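You operate a simulated robot arm through the tools that you are given. There is no shell and no other tool. Be economical: measure what you need, move in short steps, check, and stop when the job is done.

Carry out the task below with a simulated robot arm. There is one attempt and no reset: what you move stays moved.

Task
Put things in order on the worktop corner. At the end: the brown sanding block stands on top of the blue yoghurt tub; the green peg stands where the brown sanding block stood; the white cardboard tube stands where the green peg stood; the grey paper wad from the worktop corner stands where the white cardboard tube stood; whatever was shut is shut again. Leave all else as you found it, and nothing knocked over.
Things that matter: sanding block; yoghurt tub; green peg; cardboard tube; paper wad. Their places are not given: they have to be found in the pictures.

The check looks at the end state, three seconds after you hand in, the way a careful person would. Anything else that was tipped, shoved, dropped, spilled or broken makes it a failure.

Robot
A 6-joint arm with a two-finger parallel gripper, fixed in place. Base frame: the origin is at the foot of the arm, x ahead of it, y to its left, z up; the work surface is at about z = 0. Units: mm, degrees, N and s.
With the tool pointing down near the work surface it reaches from about 180 to 460 mm from the base axis. Its first joint turns from -70.0 to 70.0 degrees. Payload 1.9 kg.
The TCP is the grasp point between the finger pads, 23 mm short of the fingertips. In the tool frame z runs along the fingers and y along their closing line. Largest opening 94 mm; finger width 38, thickness 10; the body of the gripper, 54 by 96 mm, starts 39 mm behind the TCP.
Orientation is told as [roll, pitch, yaw] about the base's x, y, z axes, in that order, counted from this pose: with the fingers straight down and closing along the base's y, the tool's x points along the base's -x, its y along +y and its z along -z.

Tools
- The arm moves only by the tool play_rows. Its argument "rows" is one flat list of numbers, 6 for each row, row after row: the shift along the tool's x, y, z in units of 100 mm (1.0 is 100 mm), then the turn, a rotation vector about the tool's x, y, z in units of 180 degrees (1.0 is 180 degrees). In form: [tx, ty, tz, rx, ry, rz, tx, ty, tz, rx, ry, rz, ...]. A call has 1 to 20 rows; each row is the pose to reach, as a shift and turn from the pose commanded when the call began, along the tool's axes at that moment. "hand" is the gripper command, from -1 (shut) to 1 (fully open), values between in proportion, set as the call begins (left out, the last holds). A call with a number of a shift or a turn outside -1 to 1 is refused whole. A row lasts 0.2 s, in which the tool goes at most 50 mm and 8.6 degrees; a call with a longer step from one row to the next is refused whole, and so is a gripper value outside its range. Where a pose cannot be reached the arm comes as near as it can. A force on the tool above 40 N (or 10 N above the force at the start of the call, whichever is more), or a blocked arm, ends the call early, and 0.2 s more pass. Each finger travels about 108 mm/s and halts on what it meets, pressing with about 45 N; the grip force reading is that of the motor and also rises with nothing between the fingers. The clock runs only during rows and for 0.2 s after the last one: add rows that repeat a pose to give the fingers time. The reply holds the time, the measured pose of the TCP, the force on the tool along the base axes, the opening and the grip force, in the units named above and with some noise, and new pictures: "show" is both (left out), scene, wrist or none.
- Cameras (640 x 400 px; columns grow to the right, rows downward): "scene" is fixed at [54.1, 295.7, 451.8]; the picture's right is [-0.81, -0.58, 0.00], its down [-0.26, 0.36, -0.89] and it looks along [0.52, -0.73, -0.45] (base axes); focal length 256 px, centre (320, 200). "wrist" rides on the gripper at [-39, 0, -44] in the tool frame; the picture's right is [0.00, -1.00, 0.00], its down [0.97, 0.00, -0.24] and it looks along [0.24, 0.00, 0.97] (tool axes); focal length 218 px, centre (320, 200).
- measure_at(camera, pixels): there is no depth. For up to 12 entries [column, row, z] of the newest picture of that camera ("zoom" is the newest enlarged one), the place [x, y] in the base frame at which the ray of that pixel passes the height z, good to about 3 mm, but the place of the scene camera against the robot may be out by one fixed shift of up to 25 mm in any direction. It takes no simulated time.
- zoom(camera, box): a new picture of the part [left, top, right, bottom] of that camera's present view, enlarged. It takes no simulated time.
- sign_off(): hands the job in; it is judged then, once.

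Work in short steps. Measure before you move; look again where a grasp or a placing could have gone wrong, and mend it. You have 80 turns and 120 pictures in all, those below and enlarged ones among them. Open the gripper and draw the arm clear of the work before you hand the job in, unless the task says otherwise; then end with one line.

The tools are called after "Emit:" as name(argument=value, ...) on one line, values as JSON. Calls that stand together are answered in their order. play_rows: Moves the arm, as the interface text tells. Its arguments: {"type":"object","properties":{"rows":{"type":"array","items":{"type":"number"}},"hand":{"type":"number"},"show":{"type":"string","enum":["both","scene","wrist","none"]}},"required":["rows"]} The other tools are called the same way: measure_at (camera, pixels) gives the place at which the rays of pixels pass given heights; zoom (camera, box) takes an enlarged picture of a part of a camera's view; sign_off () hands the job in.

At the start:

```text
clock: 0.0
eef_pos: [249.1, 61.8, 325.8]
tcp_rot: [0.0, 0.0, -0.1]
contact_force: [-0.4, 0.1, 0.2]
width: 94.2
gripper_force: 0.1
```

scene: 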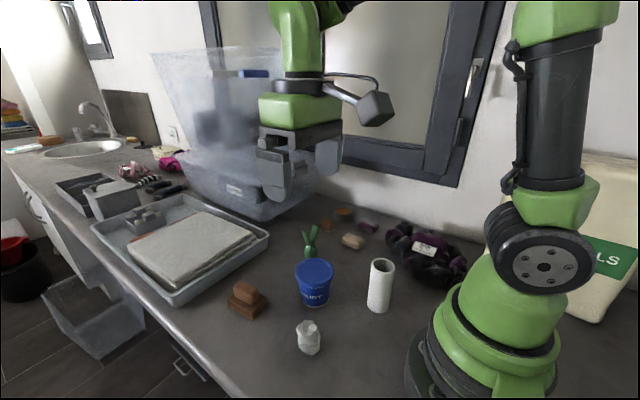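
wrist: 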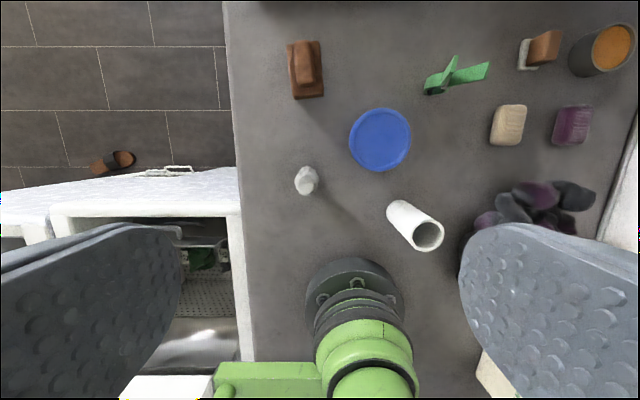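

The scene shows the brown block (~248,300), blue tub (~314,282), green peg (~310,243), white tube (~381,285) and white/grey wad (~308,338). I enlarge both views to see their shapes.

Emit:
zoom(camera="scene", box=[210, 200, 450, 360])

Emit:
zoom(camera="wrist", box=[220, 0, 640, 262])

Emit:
measure_at(camera="wrist", pixels=[[290, 97, 0], [323, 95, 0], [306, 68, 50], [380, 140, 75], [306, 180, 20], [435, 92, 0], [395, 215, 0], [429, 236, 80], [509, 125, 10], [380, 140, 0], [350, 140, 75], [411, 140, 75]])

Emit:
measure_at(camera="scene", pixels=[[248, 310, 0], [314, 266, 75], [314, 306, 0], [308, 354, 0], [310, 258, 0], [379, 310, 0], [382, 264, 80], [296, 272, 75], [332, 272, 75]])

```text
2.50 times, centred on (330, 280) of scene
```

zoom: 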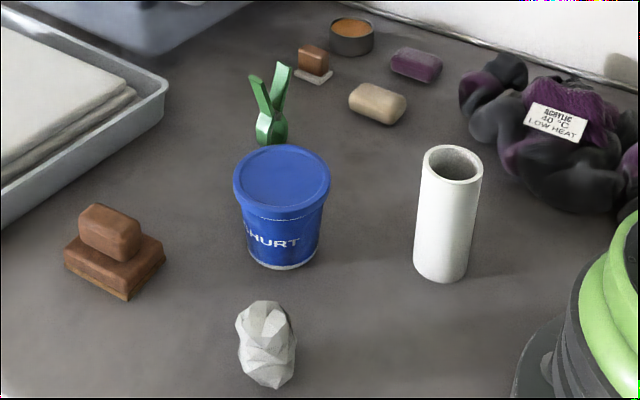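

```text
1.52 times, centred on (430, 131) of wrist
```

zoom: 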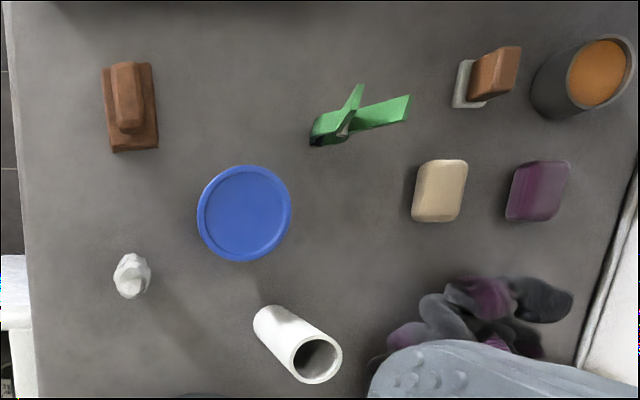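

```text
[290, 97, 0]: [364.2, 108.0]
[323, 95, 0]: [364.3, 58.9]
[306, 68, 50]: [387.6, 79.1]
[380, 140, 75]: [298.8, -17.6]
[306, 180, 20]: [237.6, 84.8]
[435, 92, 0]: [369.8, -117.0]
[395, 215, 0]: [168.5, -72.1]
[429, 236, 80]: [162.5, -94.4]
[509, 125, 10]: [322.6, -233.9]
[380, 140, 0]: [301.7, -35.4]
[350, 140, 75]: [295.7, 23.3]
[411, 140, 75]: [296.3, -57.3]
```

```text
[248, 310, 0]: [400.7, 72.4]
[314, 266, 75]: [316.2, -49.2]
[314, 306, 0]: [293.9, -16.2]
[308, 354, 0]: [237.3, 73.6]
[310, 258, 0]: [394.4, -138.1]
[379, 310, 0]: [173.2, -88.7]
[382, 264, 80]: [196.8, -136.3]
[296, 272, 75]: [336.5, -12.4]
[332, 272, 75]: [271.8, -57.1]
```

Wrist measurements place the block at ~(388,82), tub ~(298,-18), wad ~(235,85), peg ~(370,-117) and tube ~(168,-75). I move lower toward the block for a closer look.

Emit:
play_rows(rows=[-0.3, 0.05, 0.3, 0, 0, 0, -0.6, 0.1, 0.6, 0, 0, 0, -0.85, 0.15, 0.85, 0, 0, 0, -1, 0.2, 1, 0, 0, 0, -1, 0.2, 1, 0, 0, 0], hand=1, show="wrist")

```text
clock: 1.2
eef_pos: [350.6, 78.6, 226.0]
tcp_rot: [0.0, -0.1, 0.1]
contact_force: [-0.3, 0.3, 0.2]
width: 93.7
gripper_force: 0.0
```

wrist: 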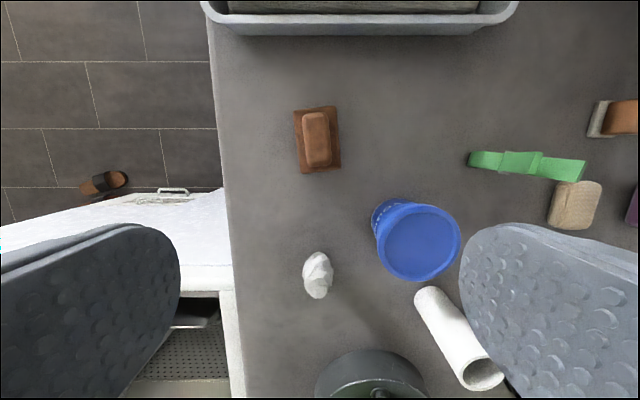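

The block now shows at (297-340, 107-173), with its long side nearly along the base's x and a slight turn. I measure its corners, plus the tub and wad.

Emit:
zoom(camera="wrist", box=[260, 80, 380, 200])

Emit:
measure_at(camera="wrist", pixels=[[302, 173, 0], [340, 168, 0], [293, 112, 18], [336, 106, 18], [304, 115, 40], [325, 113, 40], [308, 166, 40], [332, 163, 40], [418, 241, 75], [372, 225, 75], [461, 241, 75], [317, 275, 20]])

```text
3.33 times, centred on (320, 140) of wrist
```

zoom: 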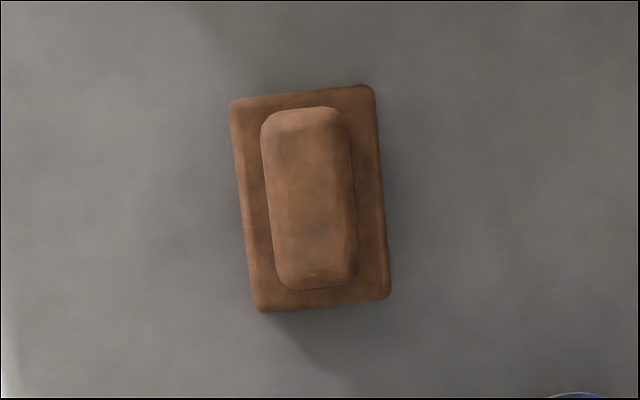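

```text
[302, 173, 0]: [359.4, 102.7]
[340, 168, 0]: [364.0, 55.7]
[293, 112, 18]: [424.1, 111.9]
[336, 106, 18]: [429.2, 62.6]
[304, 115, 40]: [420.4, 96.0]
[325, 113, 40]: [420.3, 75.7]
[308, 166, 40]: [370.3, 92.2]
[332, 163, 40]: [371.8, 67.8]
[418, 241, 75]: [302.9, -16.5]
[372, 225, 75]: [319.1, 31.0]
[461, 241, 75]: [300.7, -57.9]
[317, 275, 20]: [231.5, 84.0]
```

The block's base is about 45 x 65 mm, centred near (394,83), with its long axis yawed about +6°. I go above it at z≈110, turned to match, and look.

Emit:
play_rows(rows=[-0.22, 0.0, 0.35, 0, 0, -0.017, -0.44, 0.01, 0.7, 0, 0, -0.035, -0.44, 0.01, 1.0, 0, 0, -0.035, -0.44, 0.01, 1.0, 0, 0, -0.035, -0.44, 0.01, 1.0, 0, 0, -0.035], show="wrist")

```text
clock: 2.4
eef_pos: [394.0, 78.8, 126.3]
tcp_rot: [0.0, 0.0, 6.3]
contact_force: [-0.6, 1.0, 0.1]
width: 94.3
gripper_force: 0.0
```

wrist: 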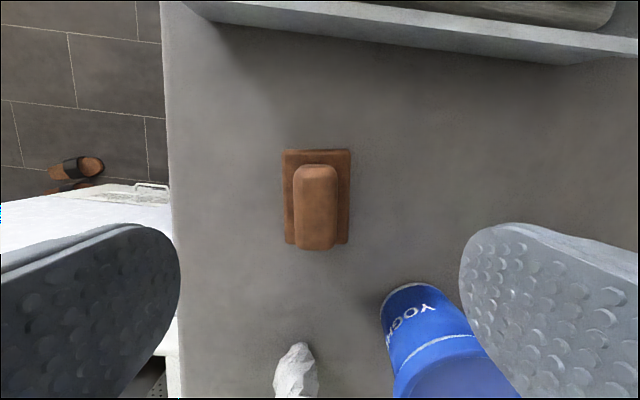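

The block at (282-350, 150-245) is now square to the tool. I measure it for the final alignment.

Emit:
measure_at(camera="wrist", pixels=[[284, 243, 0], [349, 243, 0], [283, 150, 20], [351, 150, 20], [284, 150, 0], [350, 150, 0], [294, 170, 40], [337, 170, 40], [296, 249, 30], [335, 249, 30]])

Emit:
zoom(camera="scene", box=[190, 200, 390, 360])

```text
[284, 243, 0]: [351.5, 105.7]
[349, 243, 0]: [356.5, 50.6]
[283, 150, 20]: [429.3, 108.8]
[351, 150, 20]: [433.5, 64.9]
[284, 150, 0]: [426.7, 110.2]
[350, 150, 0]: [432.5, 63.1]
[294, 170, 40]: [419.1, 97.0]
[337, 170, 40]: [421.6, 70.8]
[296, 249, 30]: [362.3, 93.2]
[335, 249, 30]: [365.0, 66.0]
```

```text
2.50 times, centred on (290, 280) of scene
```

zoom: 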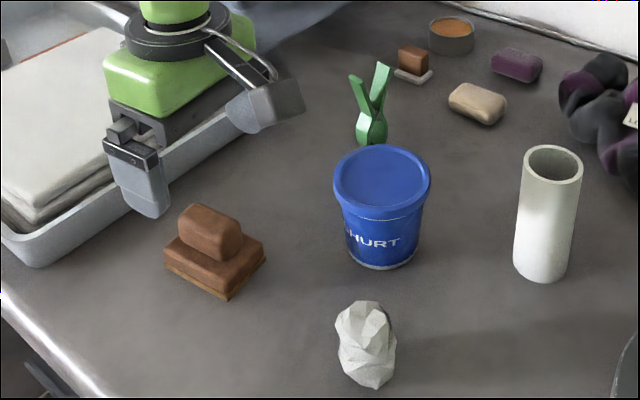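

The block centre is ~(393,82) and the tool is at (394,79), so I descend to z≈28 with a 3 mm side correction. Gripping follows in the next call.

Emit:
play_rows(rows=[0, 0.03, 0.4, 0, 0, 0, 0, 0.03, 0.75, 0, 0, 0, 0, 0.03, 0.98, 0, 0, 0, 0, 0.03, 0.98, 0, 0, 0], show="wrist")

Emit:
play_rows(rows=[0, 0, 0, 0, 0, 0, 0, 0, 0, 0, 0, 0, 0, 0, 0, 0, 0, 0], hand=-1, show="both")

```text
clock: 3.4
eef_pos: [393.5, 86.2, 25.6]
tcp_rot: [0.0, 0.0, 6.3]
contact_force: [0.3, -0.1, 0.6]
width: 93.9
gripper_force: 0.1
```

wrist: 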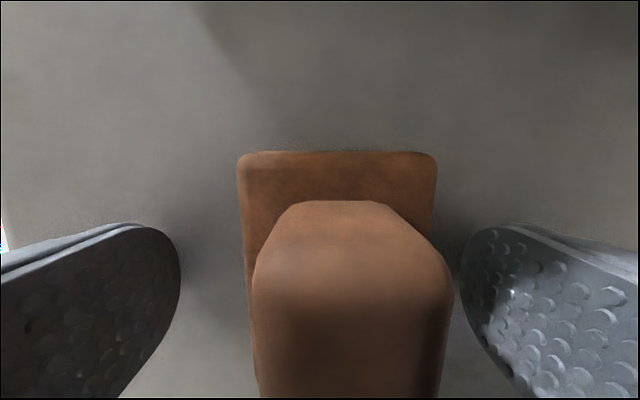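

```text
clock: 4.2
eef_pos: [393.5, 86.8, 28.5]
tcp_rot: [0.0, 0.1, 6.3]
contact_force: [-0.2, -0.2, 0.2]
width: 47.2
gripper_force: 45.0
```

scene: 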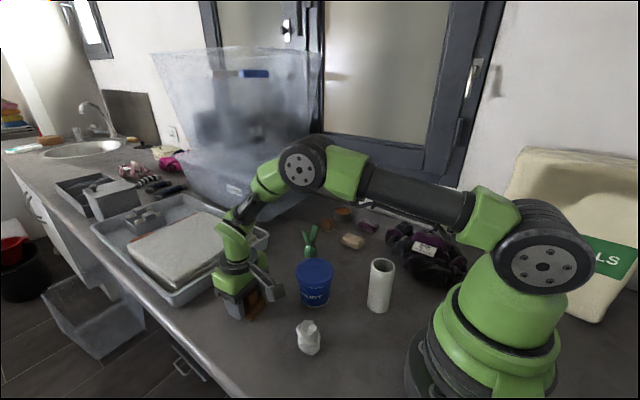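
wrist: 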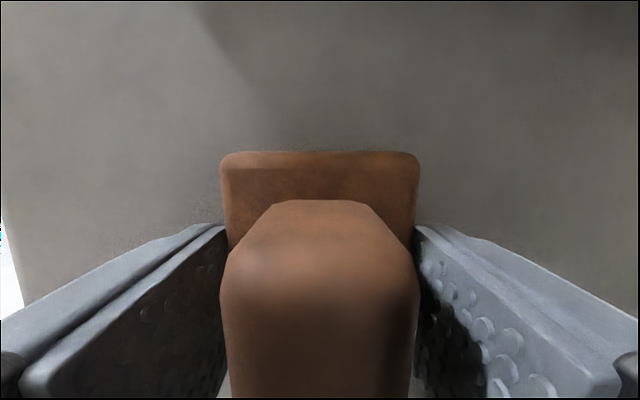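

Gripped at 47 mm. I lift the block straight up 100 mm and look at the tub from there.

Emit:
play_rows(rows=[0, 0, -0.1, 0, 0, 0, 0, 0, -0.4, 0, 0, 0, 0, 0, -0.8, 0, 0, 0, 0, 0, -1, 0, 0, 0, 0, 0, -1, 0, 0, 0], show="both")

Emit:
zoom(camera="scene", box=[210, 200, 410, 360])

```text
clock: 5.4
eef_pos: [397.4, 82.7, 129.0]
tcp_rot: [0.0, 0.0, 6.3]
contact_force: [-0.1, 0.1, -0.7]
width: 47.3
gripper_force: 45.0
```

scene: 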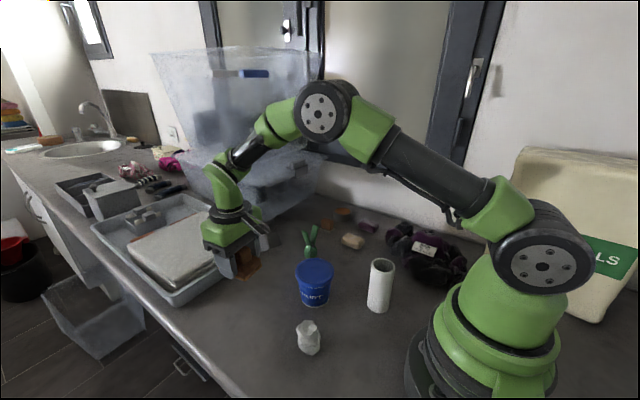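
wrist: 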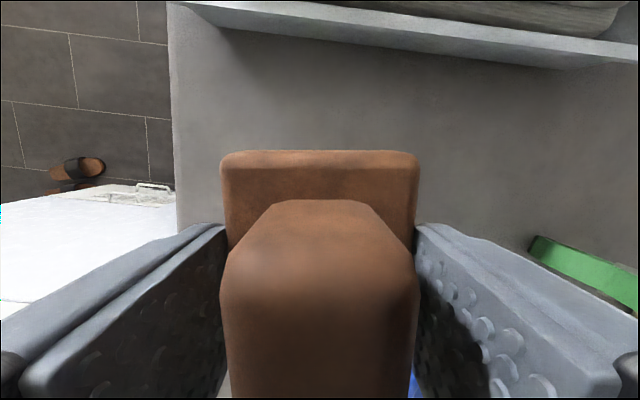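

```text
2.50 times, centred on (310, 280) of scene
```

zoom: 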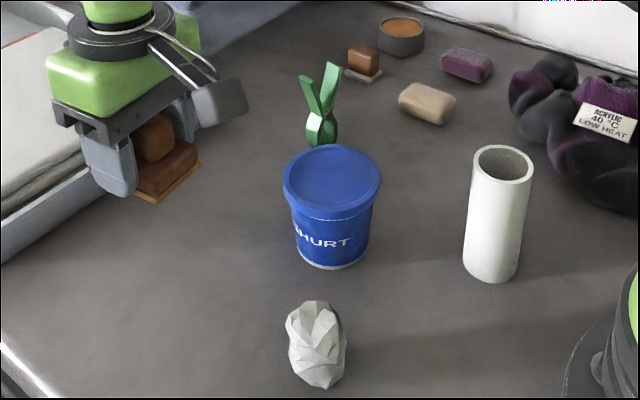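

I work out the tub's height and centre from the scene: lid centre ~(314.8,272), bottom centre ~(315,300). I calibrate the scene shift with the same features.

Emit:
measure_at(camera="scene", pixels=[[315, 300, 0], [315, 272, 50], [315, 272, 60], [315, 272, 70], [315, 272, 80], [308, 351, 0]])

```text
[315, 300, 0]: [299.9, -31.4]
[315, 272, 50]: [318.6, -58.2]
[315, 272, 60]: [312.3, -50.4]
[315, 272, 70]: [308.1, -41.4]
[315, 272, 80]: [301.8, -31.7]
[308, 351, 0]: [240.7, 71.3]
```

The tub is ~77 mm tall, and its wrist-frame centre is ~(300,-17); the scene reads ~13 mm low in y. I carry the block up and back so the lid can be seen ahead of it.

Emit:
play_rows(rows=[0, 0, -0.35, 0, 0, 0, 0.1, -0.05, -0.7, 0, 0, 0, 0.4, -0.2, -0.7, 0, 0, 0, 0.75, -0.4, -0.7, 0, 0, 0, 0.82, -0.43, -0.7, 0, 0, 0], show="none")

Emit:
play_rows(rows=[0.3, -0.15, 0, 0, 0, 0, 0.6, -0.3, 0, 0, 0, 0, 0.81, -0.43, 0, 0, 0, 0, 0.81, -0.43, 0, 0, 0, 0], show="wrist")

```text
clock: 6.6
eef_pos: [317.2, 34.2, 197.2]
tcp_rot: [-0.1, -0.2, 6.3]
contact_force: [0.4, 0.0, -0.7]
width: 47.0
gripper_force: 44.7
```

```text
clock: 7.6
eef_pos: [242.2, -19.0, 195.9]
tcp_rot: [0.1, -0.1, 6.3]
contact_force: [-0.1, -0.8, -0.9]
width: 47.7
gripper_force: 45.0
```

wrist: 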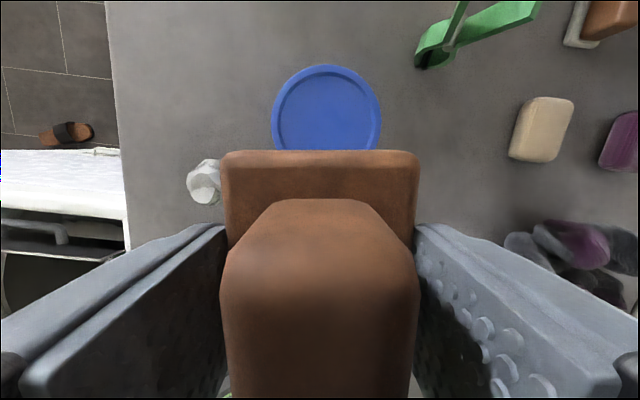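

The lid spans columns 272-381 (center 326), with its top edge at row 64. I measure it at z=77, along with the block's own front edge.

Emit:
measure_at(camera="wrist", pixels=[[272, 118, 77], [381, 118, 77], [327, 64, 77], [222, 156, 188], [418, 156, 188], [320, 152, 188], [430, 62, 0], [204, 185, 20]])

```text
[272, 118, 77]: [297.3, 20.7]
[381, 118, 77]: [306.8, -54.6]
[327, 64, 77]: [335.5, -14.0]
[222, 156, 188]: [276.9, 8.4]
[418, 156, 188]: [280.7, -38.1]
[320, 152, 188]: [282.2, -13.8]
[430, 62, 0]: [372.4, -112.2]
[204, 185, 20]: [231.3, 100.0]
```

By geometry the lid centre is ~55 mm ahead of the tool and ~5 mm to its right, and the block centre sits ~3 mm ahead of the TCP. I move 53 mm ahead and down to about 10 mm above the lid, then look.

Emit:
play_rows(rows=[-0.25, -0.03, 0, 0, 0, 0, -0.53, -0.05, 0, 0, 0, 0, -0.53, -0.05, 0.3, 0, 0, 0, -0.53, -0.05, 0.6, 0, 0, 0, -0.53, -0.05, 0.8, 0, 0, 0, -0.53, -0.05, 0.8, 0, 0, 0], show="both")

Emit:
zoom(camera="scene", box=[235, 190, 395, 320])

```text
clock: 9.0
eef_pos: [295.0, -18.1, 117.2]
tcp_rot: [-0.1, 0.1, 6.3]
contact_force: [0.0, -0.5, -0.7]
width: 47.2
gripper_force: 44.5
```

scene: 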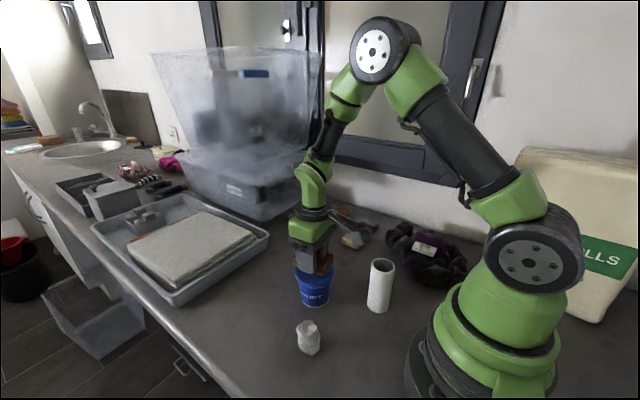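
wrist: 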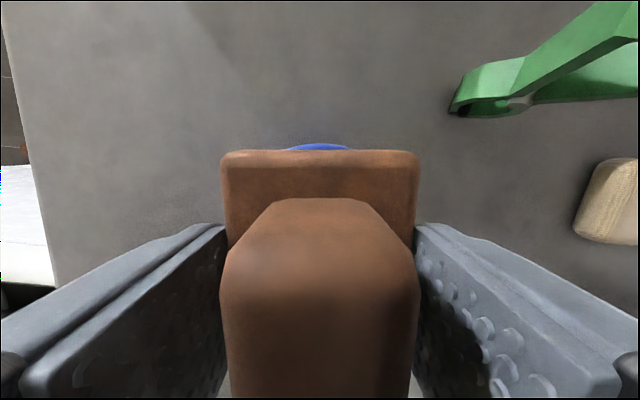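

```text
3.08 times, centred on (315, 255) of scene
```

zoom: 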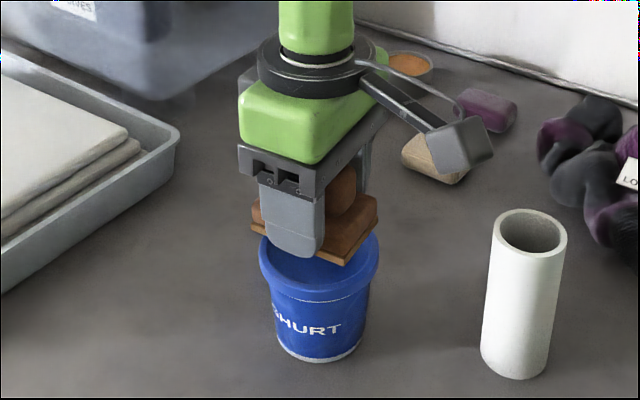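

The lid edge shows ~2 mm ahead of the block and is centred (column 319). I shift back 2 mm and lower gently toward contact.

Emit:
play_rows(rows=[0.02, 0, 0.04, 0, 0, 0, 0.02, 0, 0.07, 0, 0, 0, 0.02, 0, 0.09, 0, 0, 0, 0.02, 0, 0.1, 0, 0, 0, 0.02, 0, 0.1, 0, 0, 0], show="scene")

Emit:
zoom(camera="scene", box=[275, 220, 355, 320])

```text
clock: 10.2
eef_pos: [293.8, -17.2, 106.5]
tcp_rot: [0.0, 0.0, 6.3]
contact_force: [0.1, 0.6, -1.3]
width: 46.9
gripper_force: 45.5
```

scene: 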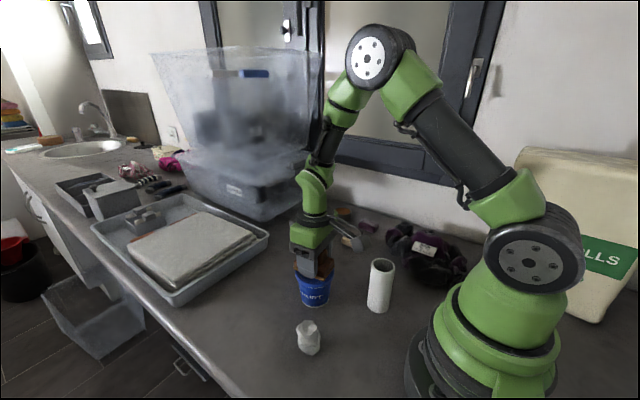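

```text
4.00 times, centred on (315, 270) of scene
```

zoom: 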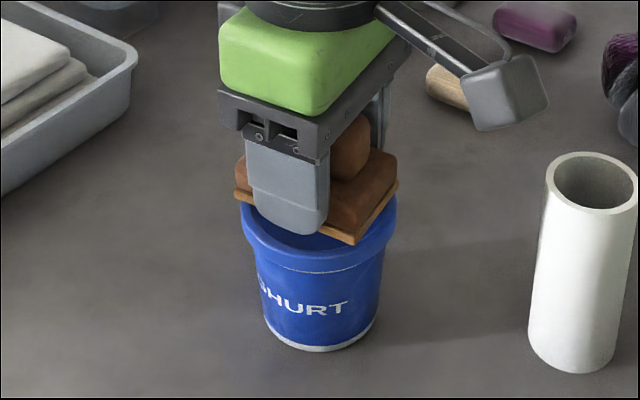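

It's very near the lid with no contact force yet, so I lower in 1 mm steps.

Emit:
play_rows(rows=[0, 0, 0.01, 0, 0, 0, 0, 0, 0.02, 0, 0, 0, 0, 0, 0.02, 0, 0, 0], show="none")

Emit:
play_rows(rows=[0, 0, 0.01, 0, 0, 0, 0, 0, 0.015, 0, 0, 0, 0, 0, 0.015, 0, 0, 0], show="scene")

Emit:
zoom(camera="scene", box=[275, 220, 355, 320])

```text
clock: 11.0
eef_pos: [293.4, -16.8, 104.1]
tcp_rot: [0.0, -0.1, 6.3]
contact_force: [-0.1, 0.4, -0.5]
width: 47.1
gripper_force: 45.0
```

```text
clock: 11.8
eef_pos: [293.6, -17.9, 102.6]
tcp_rot: [0.0, 0.0, 6.3]
contact_force: [0.6, -0.1, -0.2]
width: 47.4
gripper_force: 45.1
```

scene: 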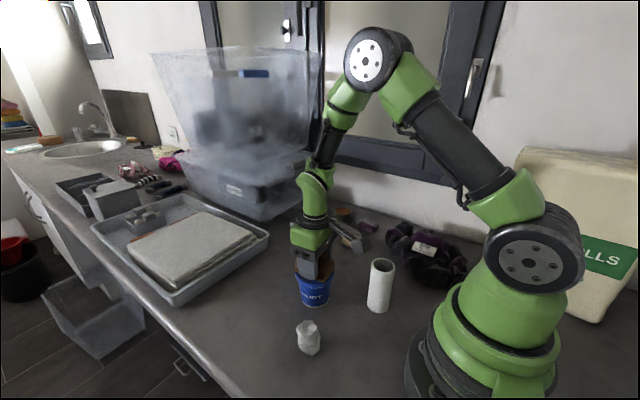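

```text
4.00 times, centred on (315, 270) of scene
```

zoom: 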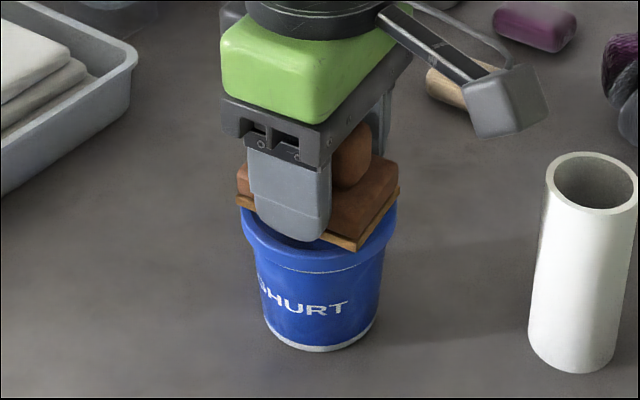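

Still no contact. I continue lowering in small steps.

Emit:
play_rows(rows=[0, 0, 0.01, 0, 0, 0, 0, 0, 0.02, 0, 0, 0, 0, 0, 0.02, 0, 0, 0], show="none")

Emit:
play_rows(rows=[0, 0, 0.01, 0, 0, 0, 0, 0, 0.02, 0, 0, 0, 0, 0, 0.02, 0, 0, 0], show="scene")

Emit:
zoom(camera="scene", box=[275, 220, 355, 320])

```text
clock: 12.6
eef_pos: [293.8, -17.8, 102.1]
tcp_rot: [0.0, -0.2, 6.3]
contact_force: [-0.9, 0.6, 23.6]
width: 47.2
gripper_force: 45.1
```

```text
clock: 13.4
eef_pos: [294.8, -19.5, 99.9]
tcp_rot: [0.1, -0.2, 6.3]
contact_force: [-0.2, 3.0, 31.5]
width: 47.4
gripper_force: 45.1
```

scene: 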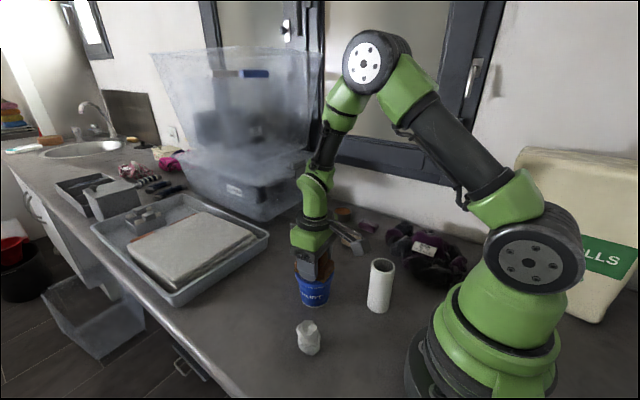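

```text
4.00 times, centred on (315, 270) of scene
```

zoom: 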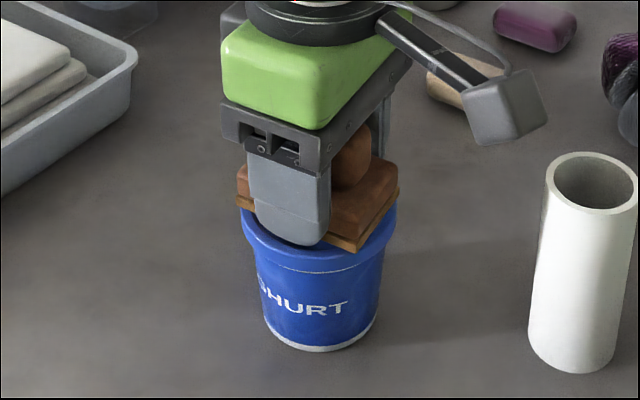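

Contact at 24-31 N shows the block rests on the lid. I ease up 2 mm to relieve the press, open to about 70 mm, and rise.

Emit:
play_rows(rows=[0, 0, -0.02, 0, 0, 0, 0, 0, -0.02, 0, 0, 0], show="none")

Emit:
play_rows(rows=[0, 0, 0, 0, 0, 0, 0, 0, 0, 0, 0, 0, 0, 0, 0, 0, 0, 0, 0, 0, -0.2, 0, 0, 0, 0, 0, -0.6, 0, 0, 0, 0, 0, -1.0, 0, 0, 0, 0, 0, -1.0, 0, 0, 0], hand=0.6, show="both")

Emit:
zoom(camera="scene", box=[275, 220, 355, 320])

```text
clock: 14.0
eef_pos: [292.6, -17.9, 100.6]
tcp_rot: [0.1, 0.1, 6.3]
contact_force: [1.5, -0.4, 3.7]
width: 47.2
gripper_force: 44.9
```

```text
clock: 15.6
eef_pos: [295.1, -16.3, 204.0]
tcp_rot: [0.0, 0.0, 6.3]
contact_force: [0.5, 0.5, -0.1]
width: 75.2
gripper_force: 0.1
```

scene: 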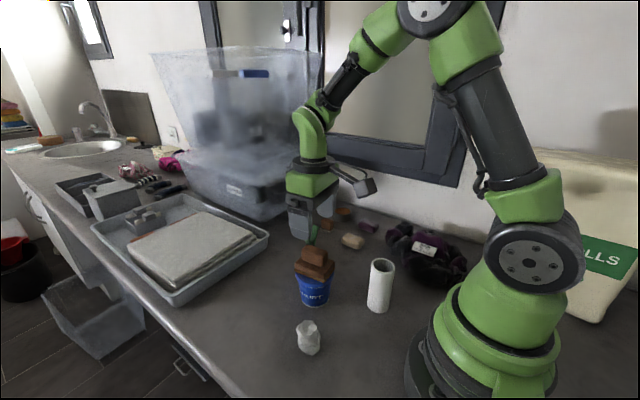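
wrist: 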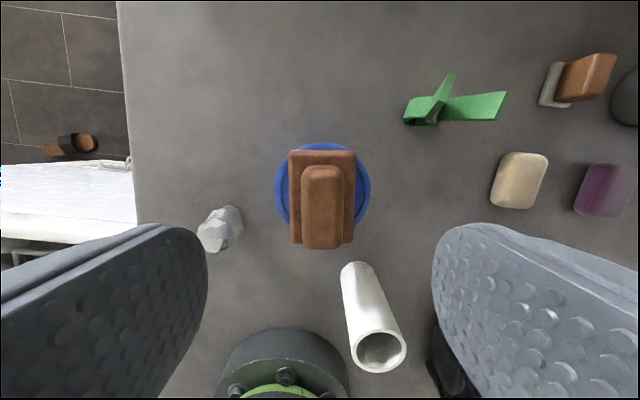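

```text
4.00 times, centred on (315, 270) of scene
```

zoom: 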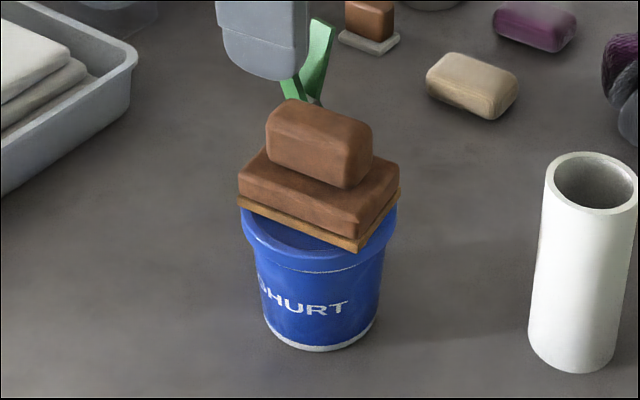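

The block sits squarely on the tub. Next is the green peg at wrist (405-507, 75-125); I move above it for a closer look, turning yaw back to 0.

Emit:
play_rows(rows=[-0.15, -0.3, 0, 0, 0, 0.012, -0.3, -0.6, 0, 0, 0, 0.024, -0.45, -0.9, 0.0, 0, 0, 0.035, -0.46, -1.0, 0.2, 0, 0, 0.035, -0.46, -1.0, 0.3, 0, 0, 0.035, -0.46, -1.0, 0.3, 0, 0, 0.035], hand=1, show="both")

Emit:
zoom(camera="wrist", box=[240, 60, 440, 260])

```text
clock: 17.0
eef_pos: [349.4, -112.6, 173.3]
tcp_rot: [0.0, 0.0, 0.0]
contact_force: [0.7, 0.1, 0.6]
width: 93.9
gripper_force: 0.2
```

scene: 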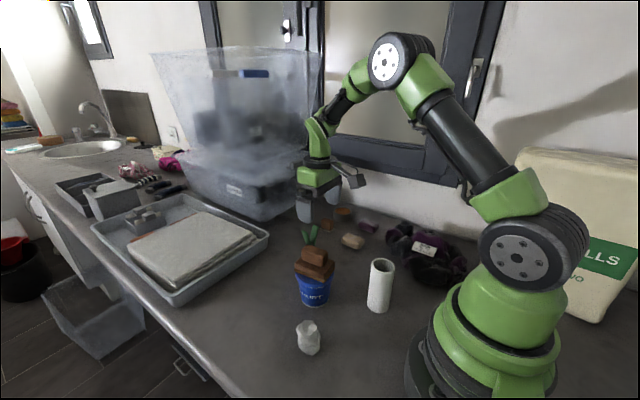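
wrist: 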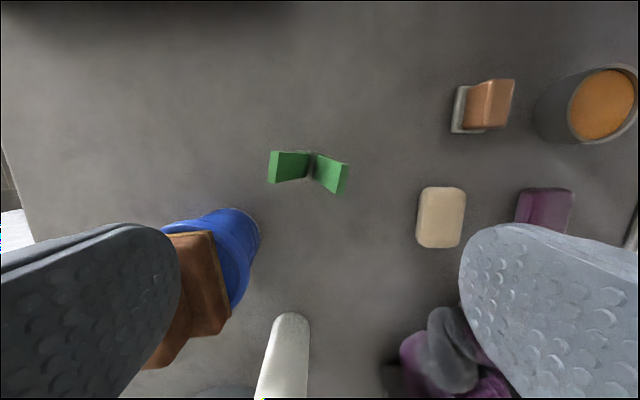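

```text
2.00 times, centred on (340, 160) of wrist
```

zoom: 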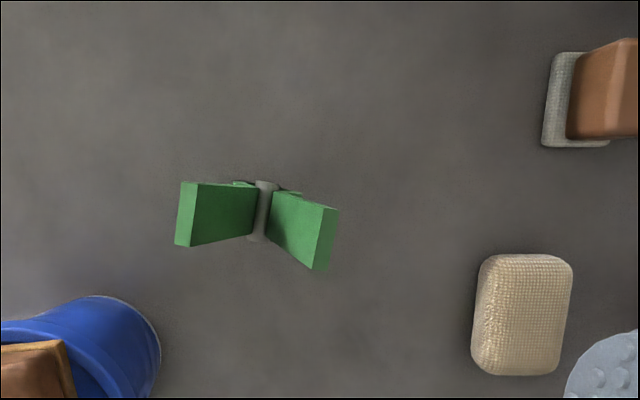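

The peg is a V-shaped clothes peg with two prongs up, its plane near y and yawed about -9°. Gripping its flat sides along x avoids squeezing it open, so I measure it and turn the gripper +81° in place.

Emit:
measure_at(camera="wrist", pixels=[[311, 165, 0], [311, 165, 40], [271, 167, 70], [340, 180, 70], [268, 183, 70], [275, 152, 70], [335, 195, 70], [348, 164, 70]])

Emit:
play_rows(rows=[0, 0, 0, 0, 0, -0.045, 0, 0, 0, 0, 0, -0.09, 0, 0, 0, 0, 0, -0.135, 0, 0, 0, 0, 0, -0.18, 0, 0, 0, 0, 0, -0.225, 0, 0, 0, 0, 0, -0.27, 0, 0, 0, 0, 0, -0.315, 0, 0, 0, 0, 0, -0.36, 0, 0, 0, 0, 0, -0.405, 0, 0, 0, 0, 0, -0.45, 0, 0, 0, 0, 0, -0.45], hand=0.5, show="wrist")

Emit:
zoom(camera="wrist", box=[240, 60, 440, 260])

```text
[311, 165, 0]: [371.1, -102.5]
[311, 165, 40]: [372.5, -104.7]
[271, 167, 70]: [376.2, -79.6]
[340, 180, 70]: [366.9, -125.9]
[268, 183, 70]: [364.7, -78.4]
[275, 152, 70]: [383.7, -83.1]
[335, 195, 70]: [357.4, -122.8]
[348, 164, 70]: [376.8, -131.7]
```

```text
clock: 19.4
eef_pos: [349.0, -112.6, 170.5]
tcp_rot: [-0.1, 0.0, 81.2]
contact_force: [-0.5, -0.1, -0.3]
width: 70.8
gripper_force: 0.1
```

wrist: 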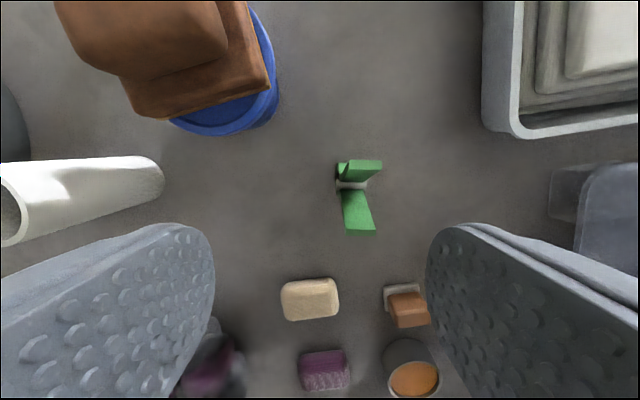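

```text
2.00 times, centred on (340, 160) of wrist
```

zoom: 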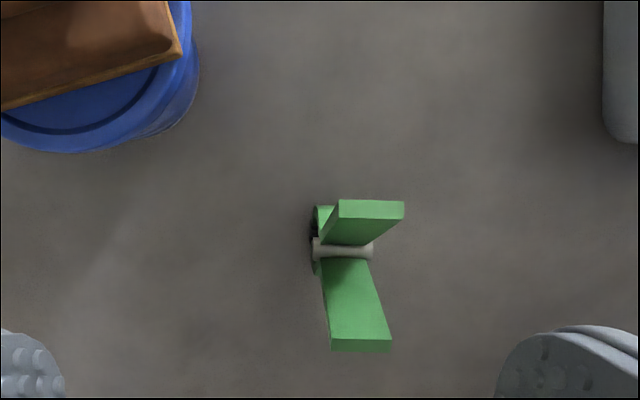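

Now the peg edges are square to the tool, with the pin at column ~341, row 185. I shift ~18 mm right and 8 mm forward in the tool frame, descend to z≈100, and recheck.

Emit:
play_rows(rows=[-0.08, -0.175, 0.2, 0, 0, 0, -0.08, -0.175, 0.5, 0, 0, 0, -0.08, -0.175, 0.7, 0, 0, 0, -0.08, -0.175, 0.7, 0, 0, 0], show="both")

Emit:
zoom(camera="scene", box=[260, 180, 360, 280])

```text
clock: 20.4
eef_pos: [368.4, -105.1, 102.2]
tcp_rot: [0.0, 0.1, 81.1]
contact_force: [0.3, 0.5, 0.3]
width: 70.5
gripper_force: 0.0
```

scene: 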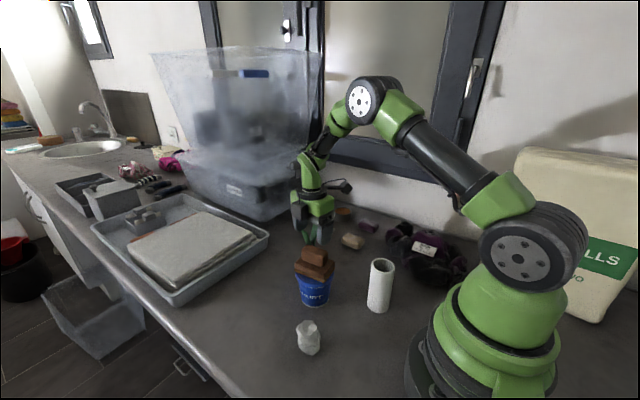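
wrist: 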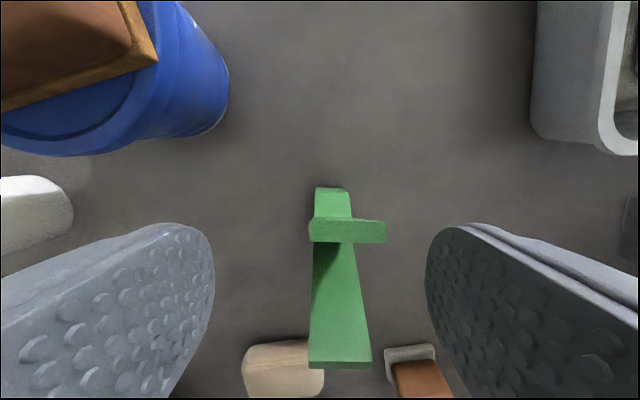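

```text
4.00 times, centred on (310, 230) of scene
```

zoom: 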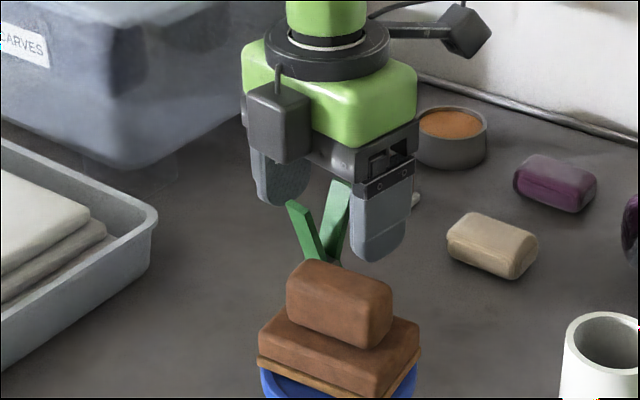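

The peg is ~7 mm further right and its prong tips may reach z≈85, so I shift and go down only to z≈58. There I close on the flat sides.

Emit:
play_rows(rows=[0.02, -0.068, 0, 0, 0, 0, 0.02, -0.068, 0.25, 0, 0, 0, 0.02, -0.068, 0.44, 0, 0, 0, 0.02, -0.068, 0.44, 0, 0, 0], show="both")

Emit:
zoom(camera="scene", box=[260, 180, 360, 280])

```text
clock: 21.4
eef_pos: [375.1, -109.8, 60.7]
tcp_rot: [-0.3, -0.1, 81.1]
contact_force: [-1.3, 0.7, 23.6]
width: 70.6
gripper_force: 0.1
```

scene: 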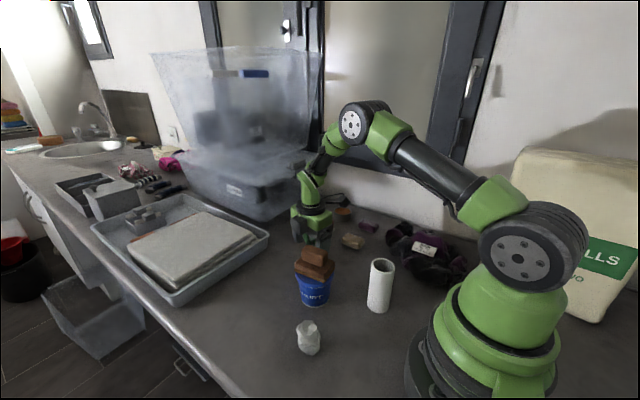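
wrist: 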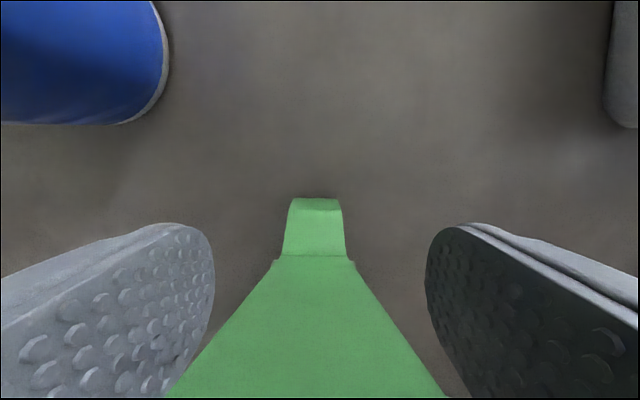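

```text
4.00 times, centred on (310, 230) of scene
```

zoom: 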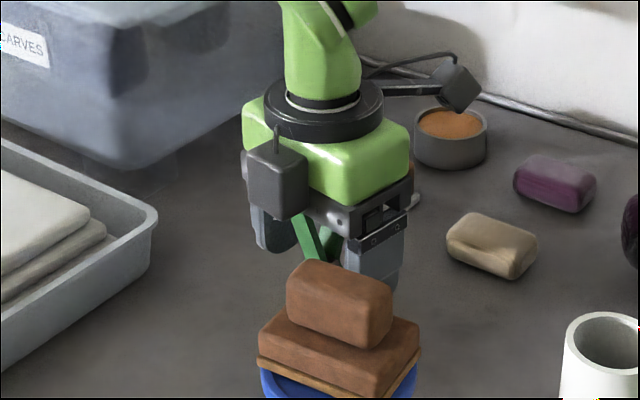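

A 24 N upward force means the palm touched the prong tips, so the peg is about 98 mm tall. I rise 8 mm to TCP ~66 and close.

Emit:
play_rows(rows=[0, 0, -0.08, 0, 0, 0, 0, 0, -0.08, 0, 0, 0], show="wrist")

Emit:
play_rows(rows=[0, 0, 0, 0, 0, 0, 0, 0, 0, 0, 0, 0, 0, 0, 0, 0, 0, 0, 0, 0, 0, 0, 0, 0], hand=-1, show="both")

Emit:
zoom(camera="scene", box=[260, 180, 360, 280])

```text
clock: 22.0
eef_pos: [374.9, -109.9, 66.3]
tcp_rot: [0.1, 0.0, 81.0]
contact_force: [0.2, 0.3, 0.8]
width: 70.6
gripper_force: 0.0
```

wrist: 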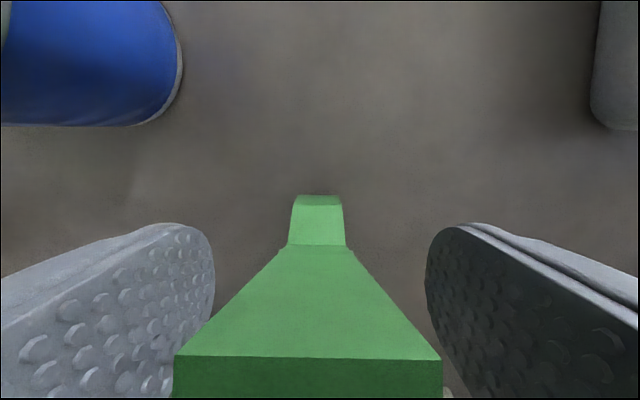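

```text
clock: 23.0
eef_pos: [374.4, -110.3, 66.9]
tcp_rot: [0.0, 0.0, 80.9]
contact_force: [-0.4, 0.0, -0.6]
width: 28.8
gripper_force: 16.1
```

scene: 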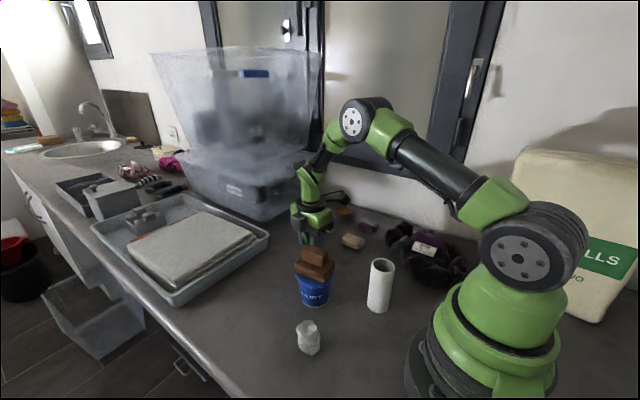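
wrist: 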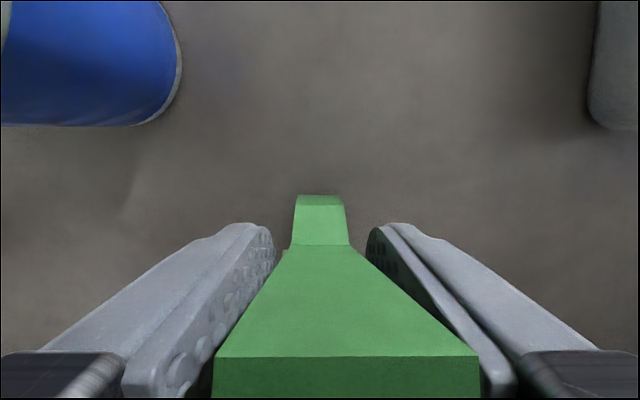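

```text
4.00 times, centred on (310, 230) of scene
```

zoom: 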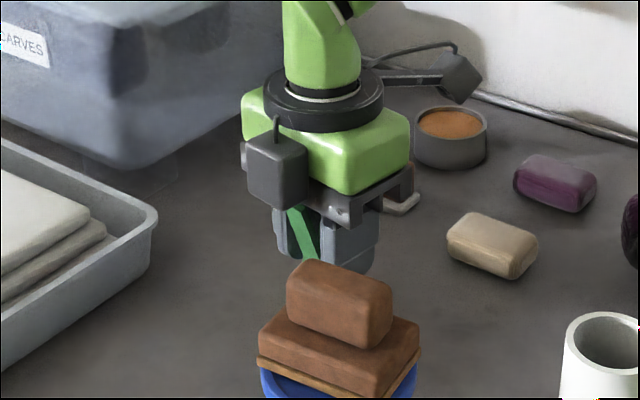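

Grip is still building (28.8 mm, 16 N). I give it more time, then check again.

Emit:
play_rows(rows=[0, 0, 0, 0, 0, 0, 0, 0, 0, 0, 0, 0], show="wrist")

```text
clock: 23.6
eef_pos: [374.6, -109.2, 66.4]
tcp_rot: [0.0, 0.0, 81.0]
contact_force: [0.8, -0.2, -0.1]
width: 28.8
gripper_force: 15.8
```

wrist: 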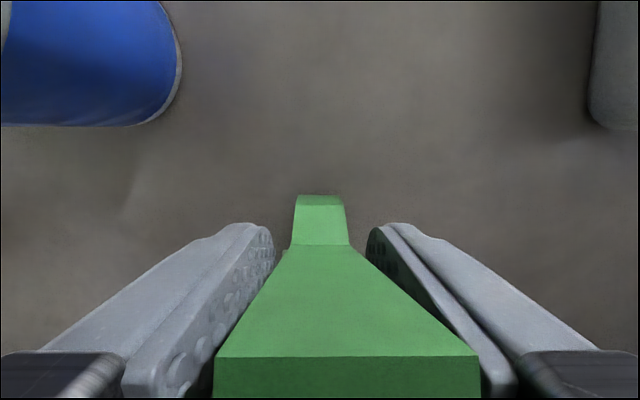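

Grip holds steady at 28.8 mm. I test with a small lift of 15 mm and look.

Emit:
play_rows(rows=[0, 0, -0.05, 0, 0, 0, 0, 0, -0.15, 0, 0, 0, 0, 0, -0.15, 0, 0, 0], show="both")

Emit:
zoom(camera="scene", box=[260, 180, 360, 280])

```text
clock: 24.4
eef_pos: [374.3, -110.2, 81.3]
tcp_rot: [0.0, 0.1, 81.0]
contact_force: [-0.1, -0.5, -0.1]
width: 28.7
gripper_force: 15.3
```

scene: 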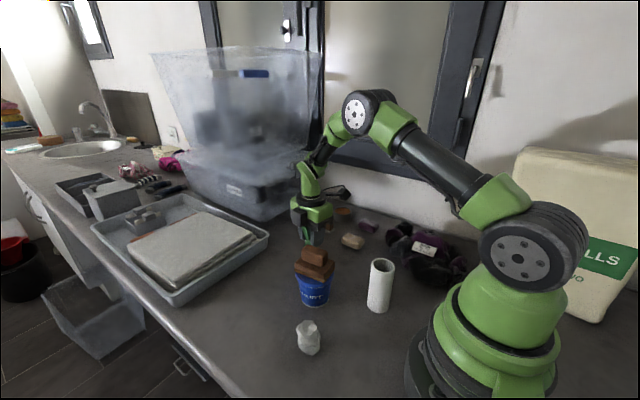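
wrist: 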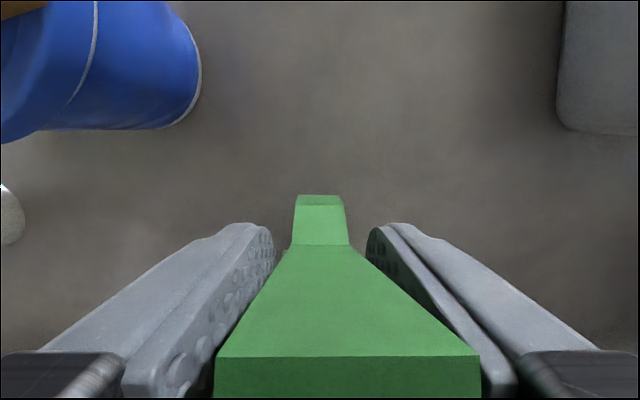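

```text
4.00 times, centred on (310, 230) of scene
```

zoom: 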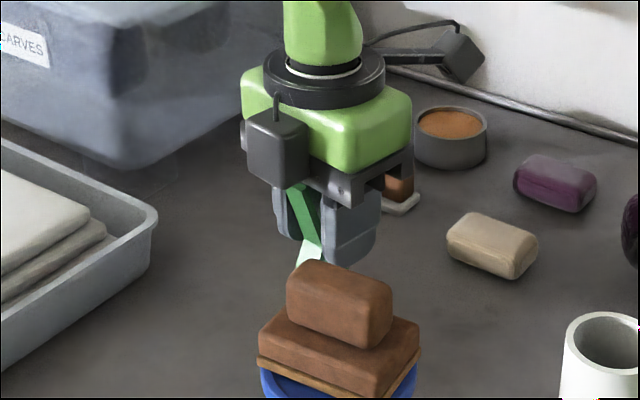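

The peg lifts cleanly and is held rigidly. I raise to z≈130 and carry it toward the old block spot near (395,81), along x≥374, clear of the tub.

Emit:
play_rows(rows=[0, 0, -0.25, 0, 0, 0, 0, 0, -0.5, 0, 0, 0, -0.3, 0.01, -0.5, 0, 0, 0, -0.65, 0.03, -0.5, 0, 0, 0, -0.94, 0.04, -0.5, 0, 0, 0, -0.94, 0.04, -0.5, 0, 0, 0], show="none")

Emit:
play_rows(rows=[-0.3, 0.01, 0, 0, 0, 0, -0.65, 0.03, 0, 0, 0, 0, -0.95, 0.04, 0, 0, 0, 0, -0.95, 0.04, 0, 0, 0, 0, -0.95, 0.04, 0, 0, 0, 0], show="both")

```text
clock: 25.8
eef_pos: [383.8, -15.4, 134.9]
tcp_rot: [0.0, -0.1, 81.0]
contact_force: [-0.2, 0.5, -0.4]
width: 28.5
gripper_force: 16.0
```

```text
clock: 27.0
eef_pos: [392.5, 77.1, 130.9]
tcp_rot: [0.0, -0.1, 80.9]
contact_force: [-0.8, 0.4, -0.2]
width: 28.9
gripper_force: 15.9
```

scene: 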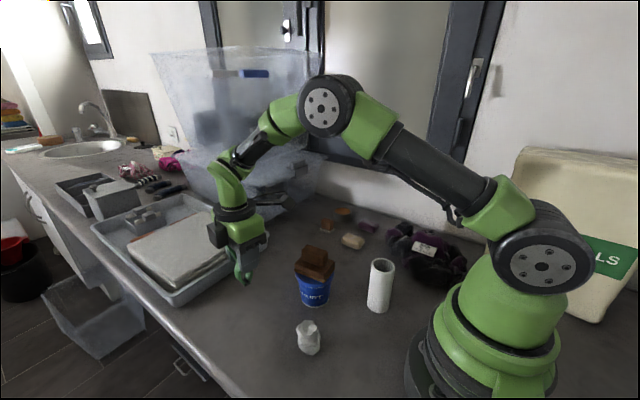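
wrist: 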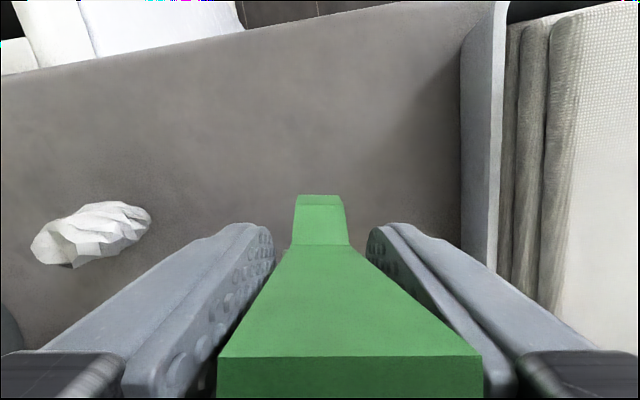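

The peg is above the target with the tray well to the right. I lower 62 mm, then by small steps to contact.

Emit:
play_rows(rows=[0, 0, 0.25, 0, 0, 0, 0, 0, 0.45, 0, 0, 0, 0, 0, 0.58, 0, 0, 0, 0, 0, 0.63, 0, 0, 0, 0, 0, 0.63, 0, 0, 0], show="none")

Emit:
play_rows(rows=[0, 0, 0.01, 0, 0, 0, 0, 0, 0.02, 0, 0, 0, 0, 0, 0.02, 0, 0, 0], show="both")

Emit:
zoom(camera="scene", box=[190, 220, 310, 330])

```text
clock: 28.2
eef_pos: [394.8, 78.2, 67.4]
tcp_rot: [0.1, 0.0, 81.0]
contact_force: [0.1, 0.3, 0.5]
width: 28.9
gripper_force: 16.3
```

```text
clock: 29.0
eef_pos: [394.2, 77.6, 66.0]
tcp_rot: [0.0, -0.1, 80.9]
contact_force: [-1.8, 2.7, 11.1]
width: 29.1
gripper_force: 15.6
```

scene: 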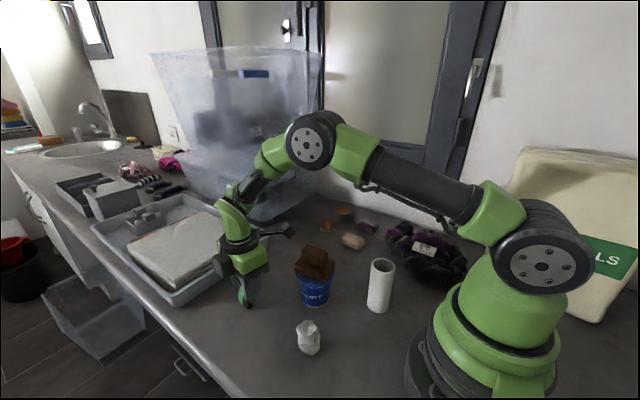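
wrist: 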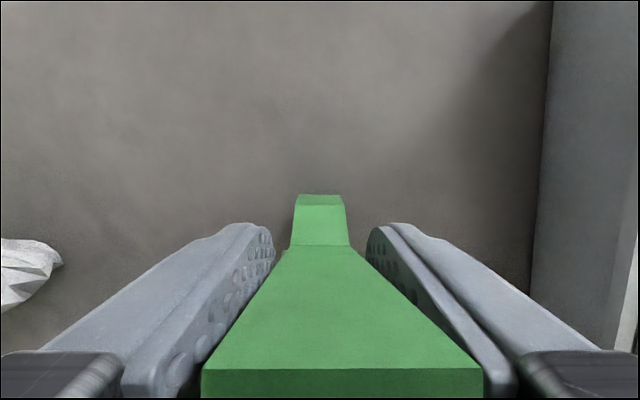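

```text
3.64 times, centred on (250, 275) of scene
```

zoom: 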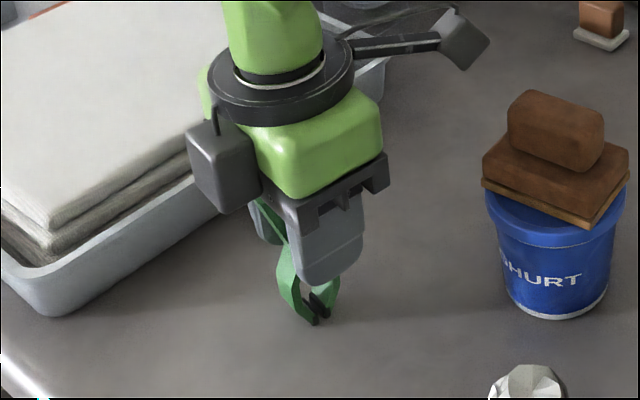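

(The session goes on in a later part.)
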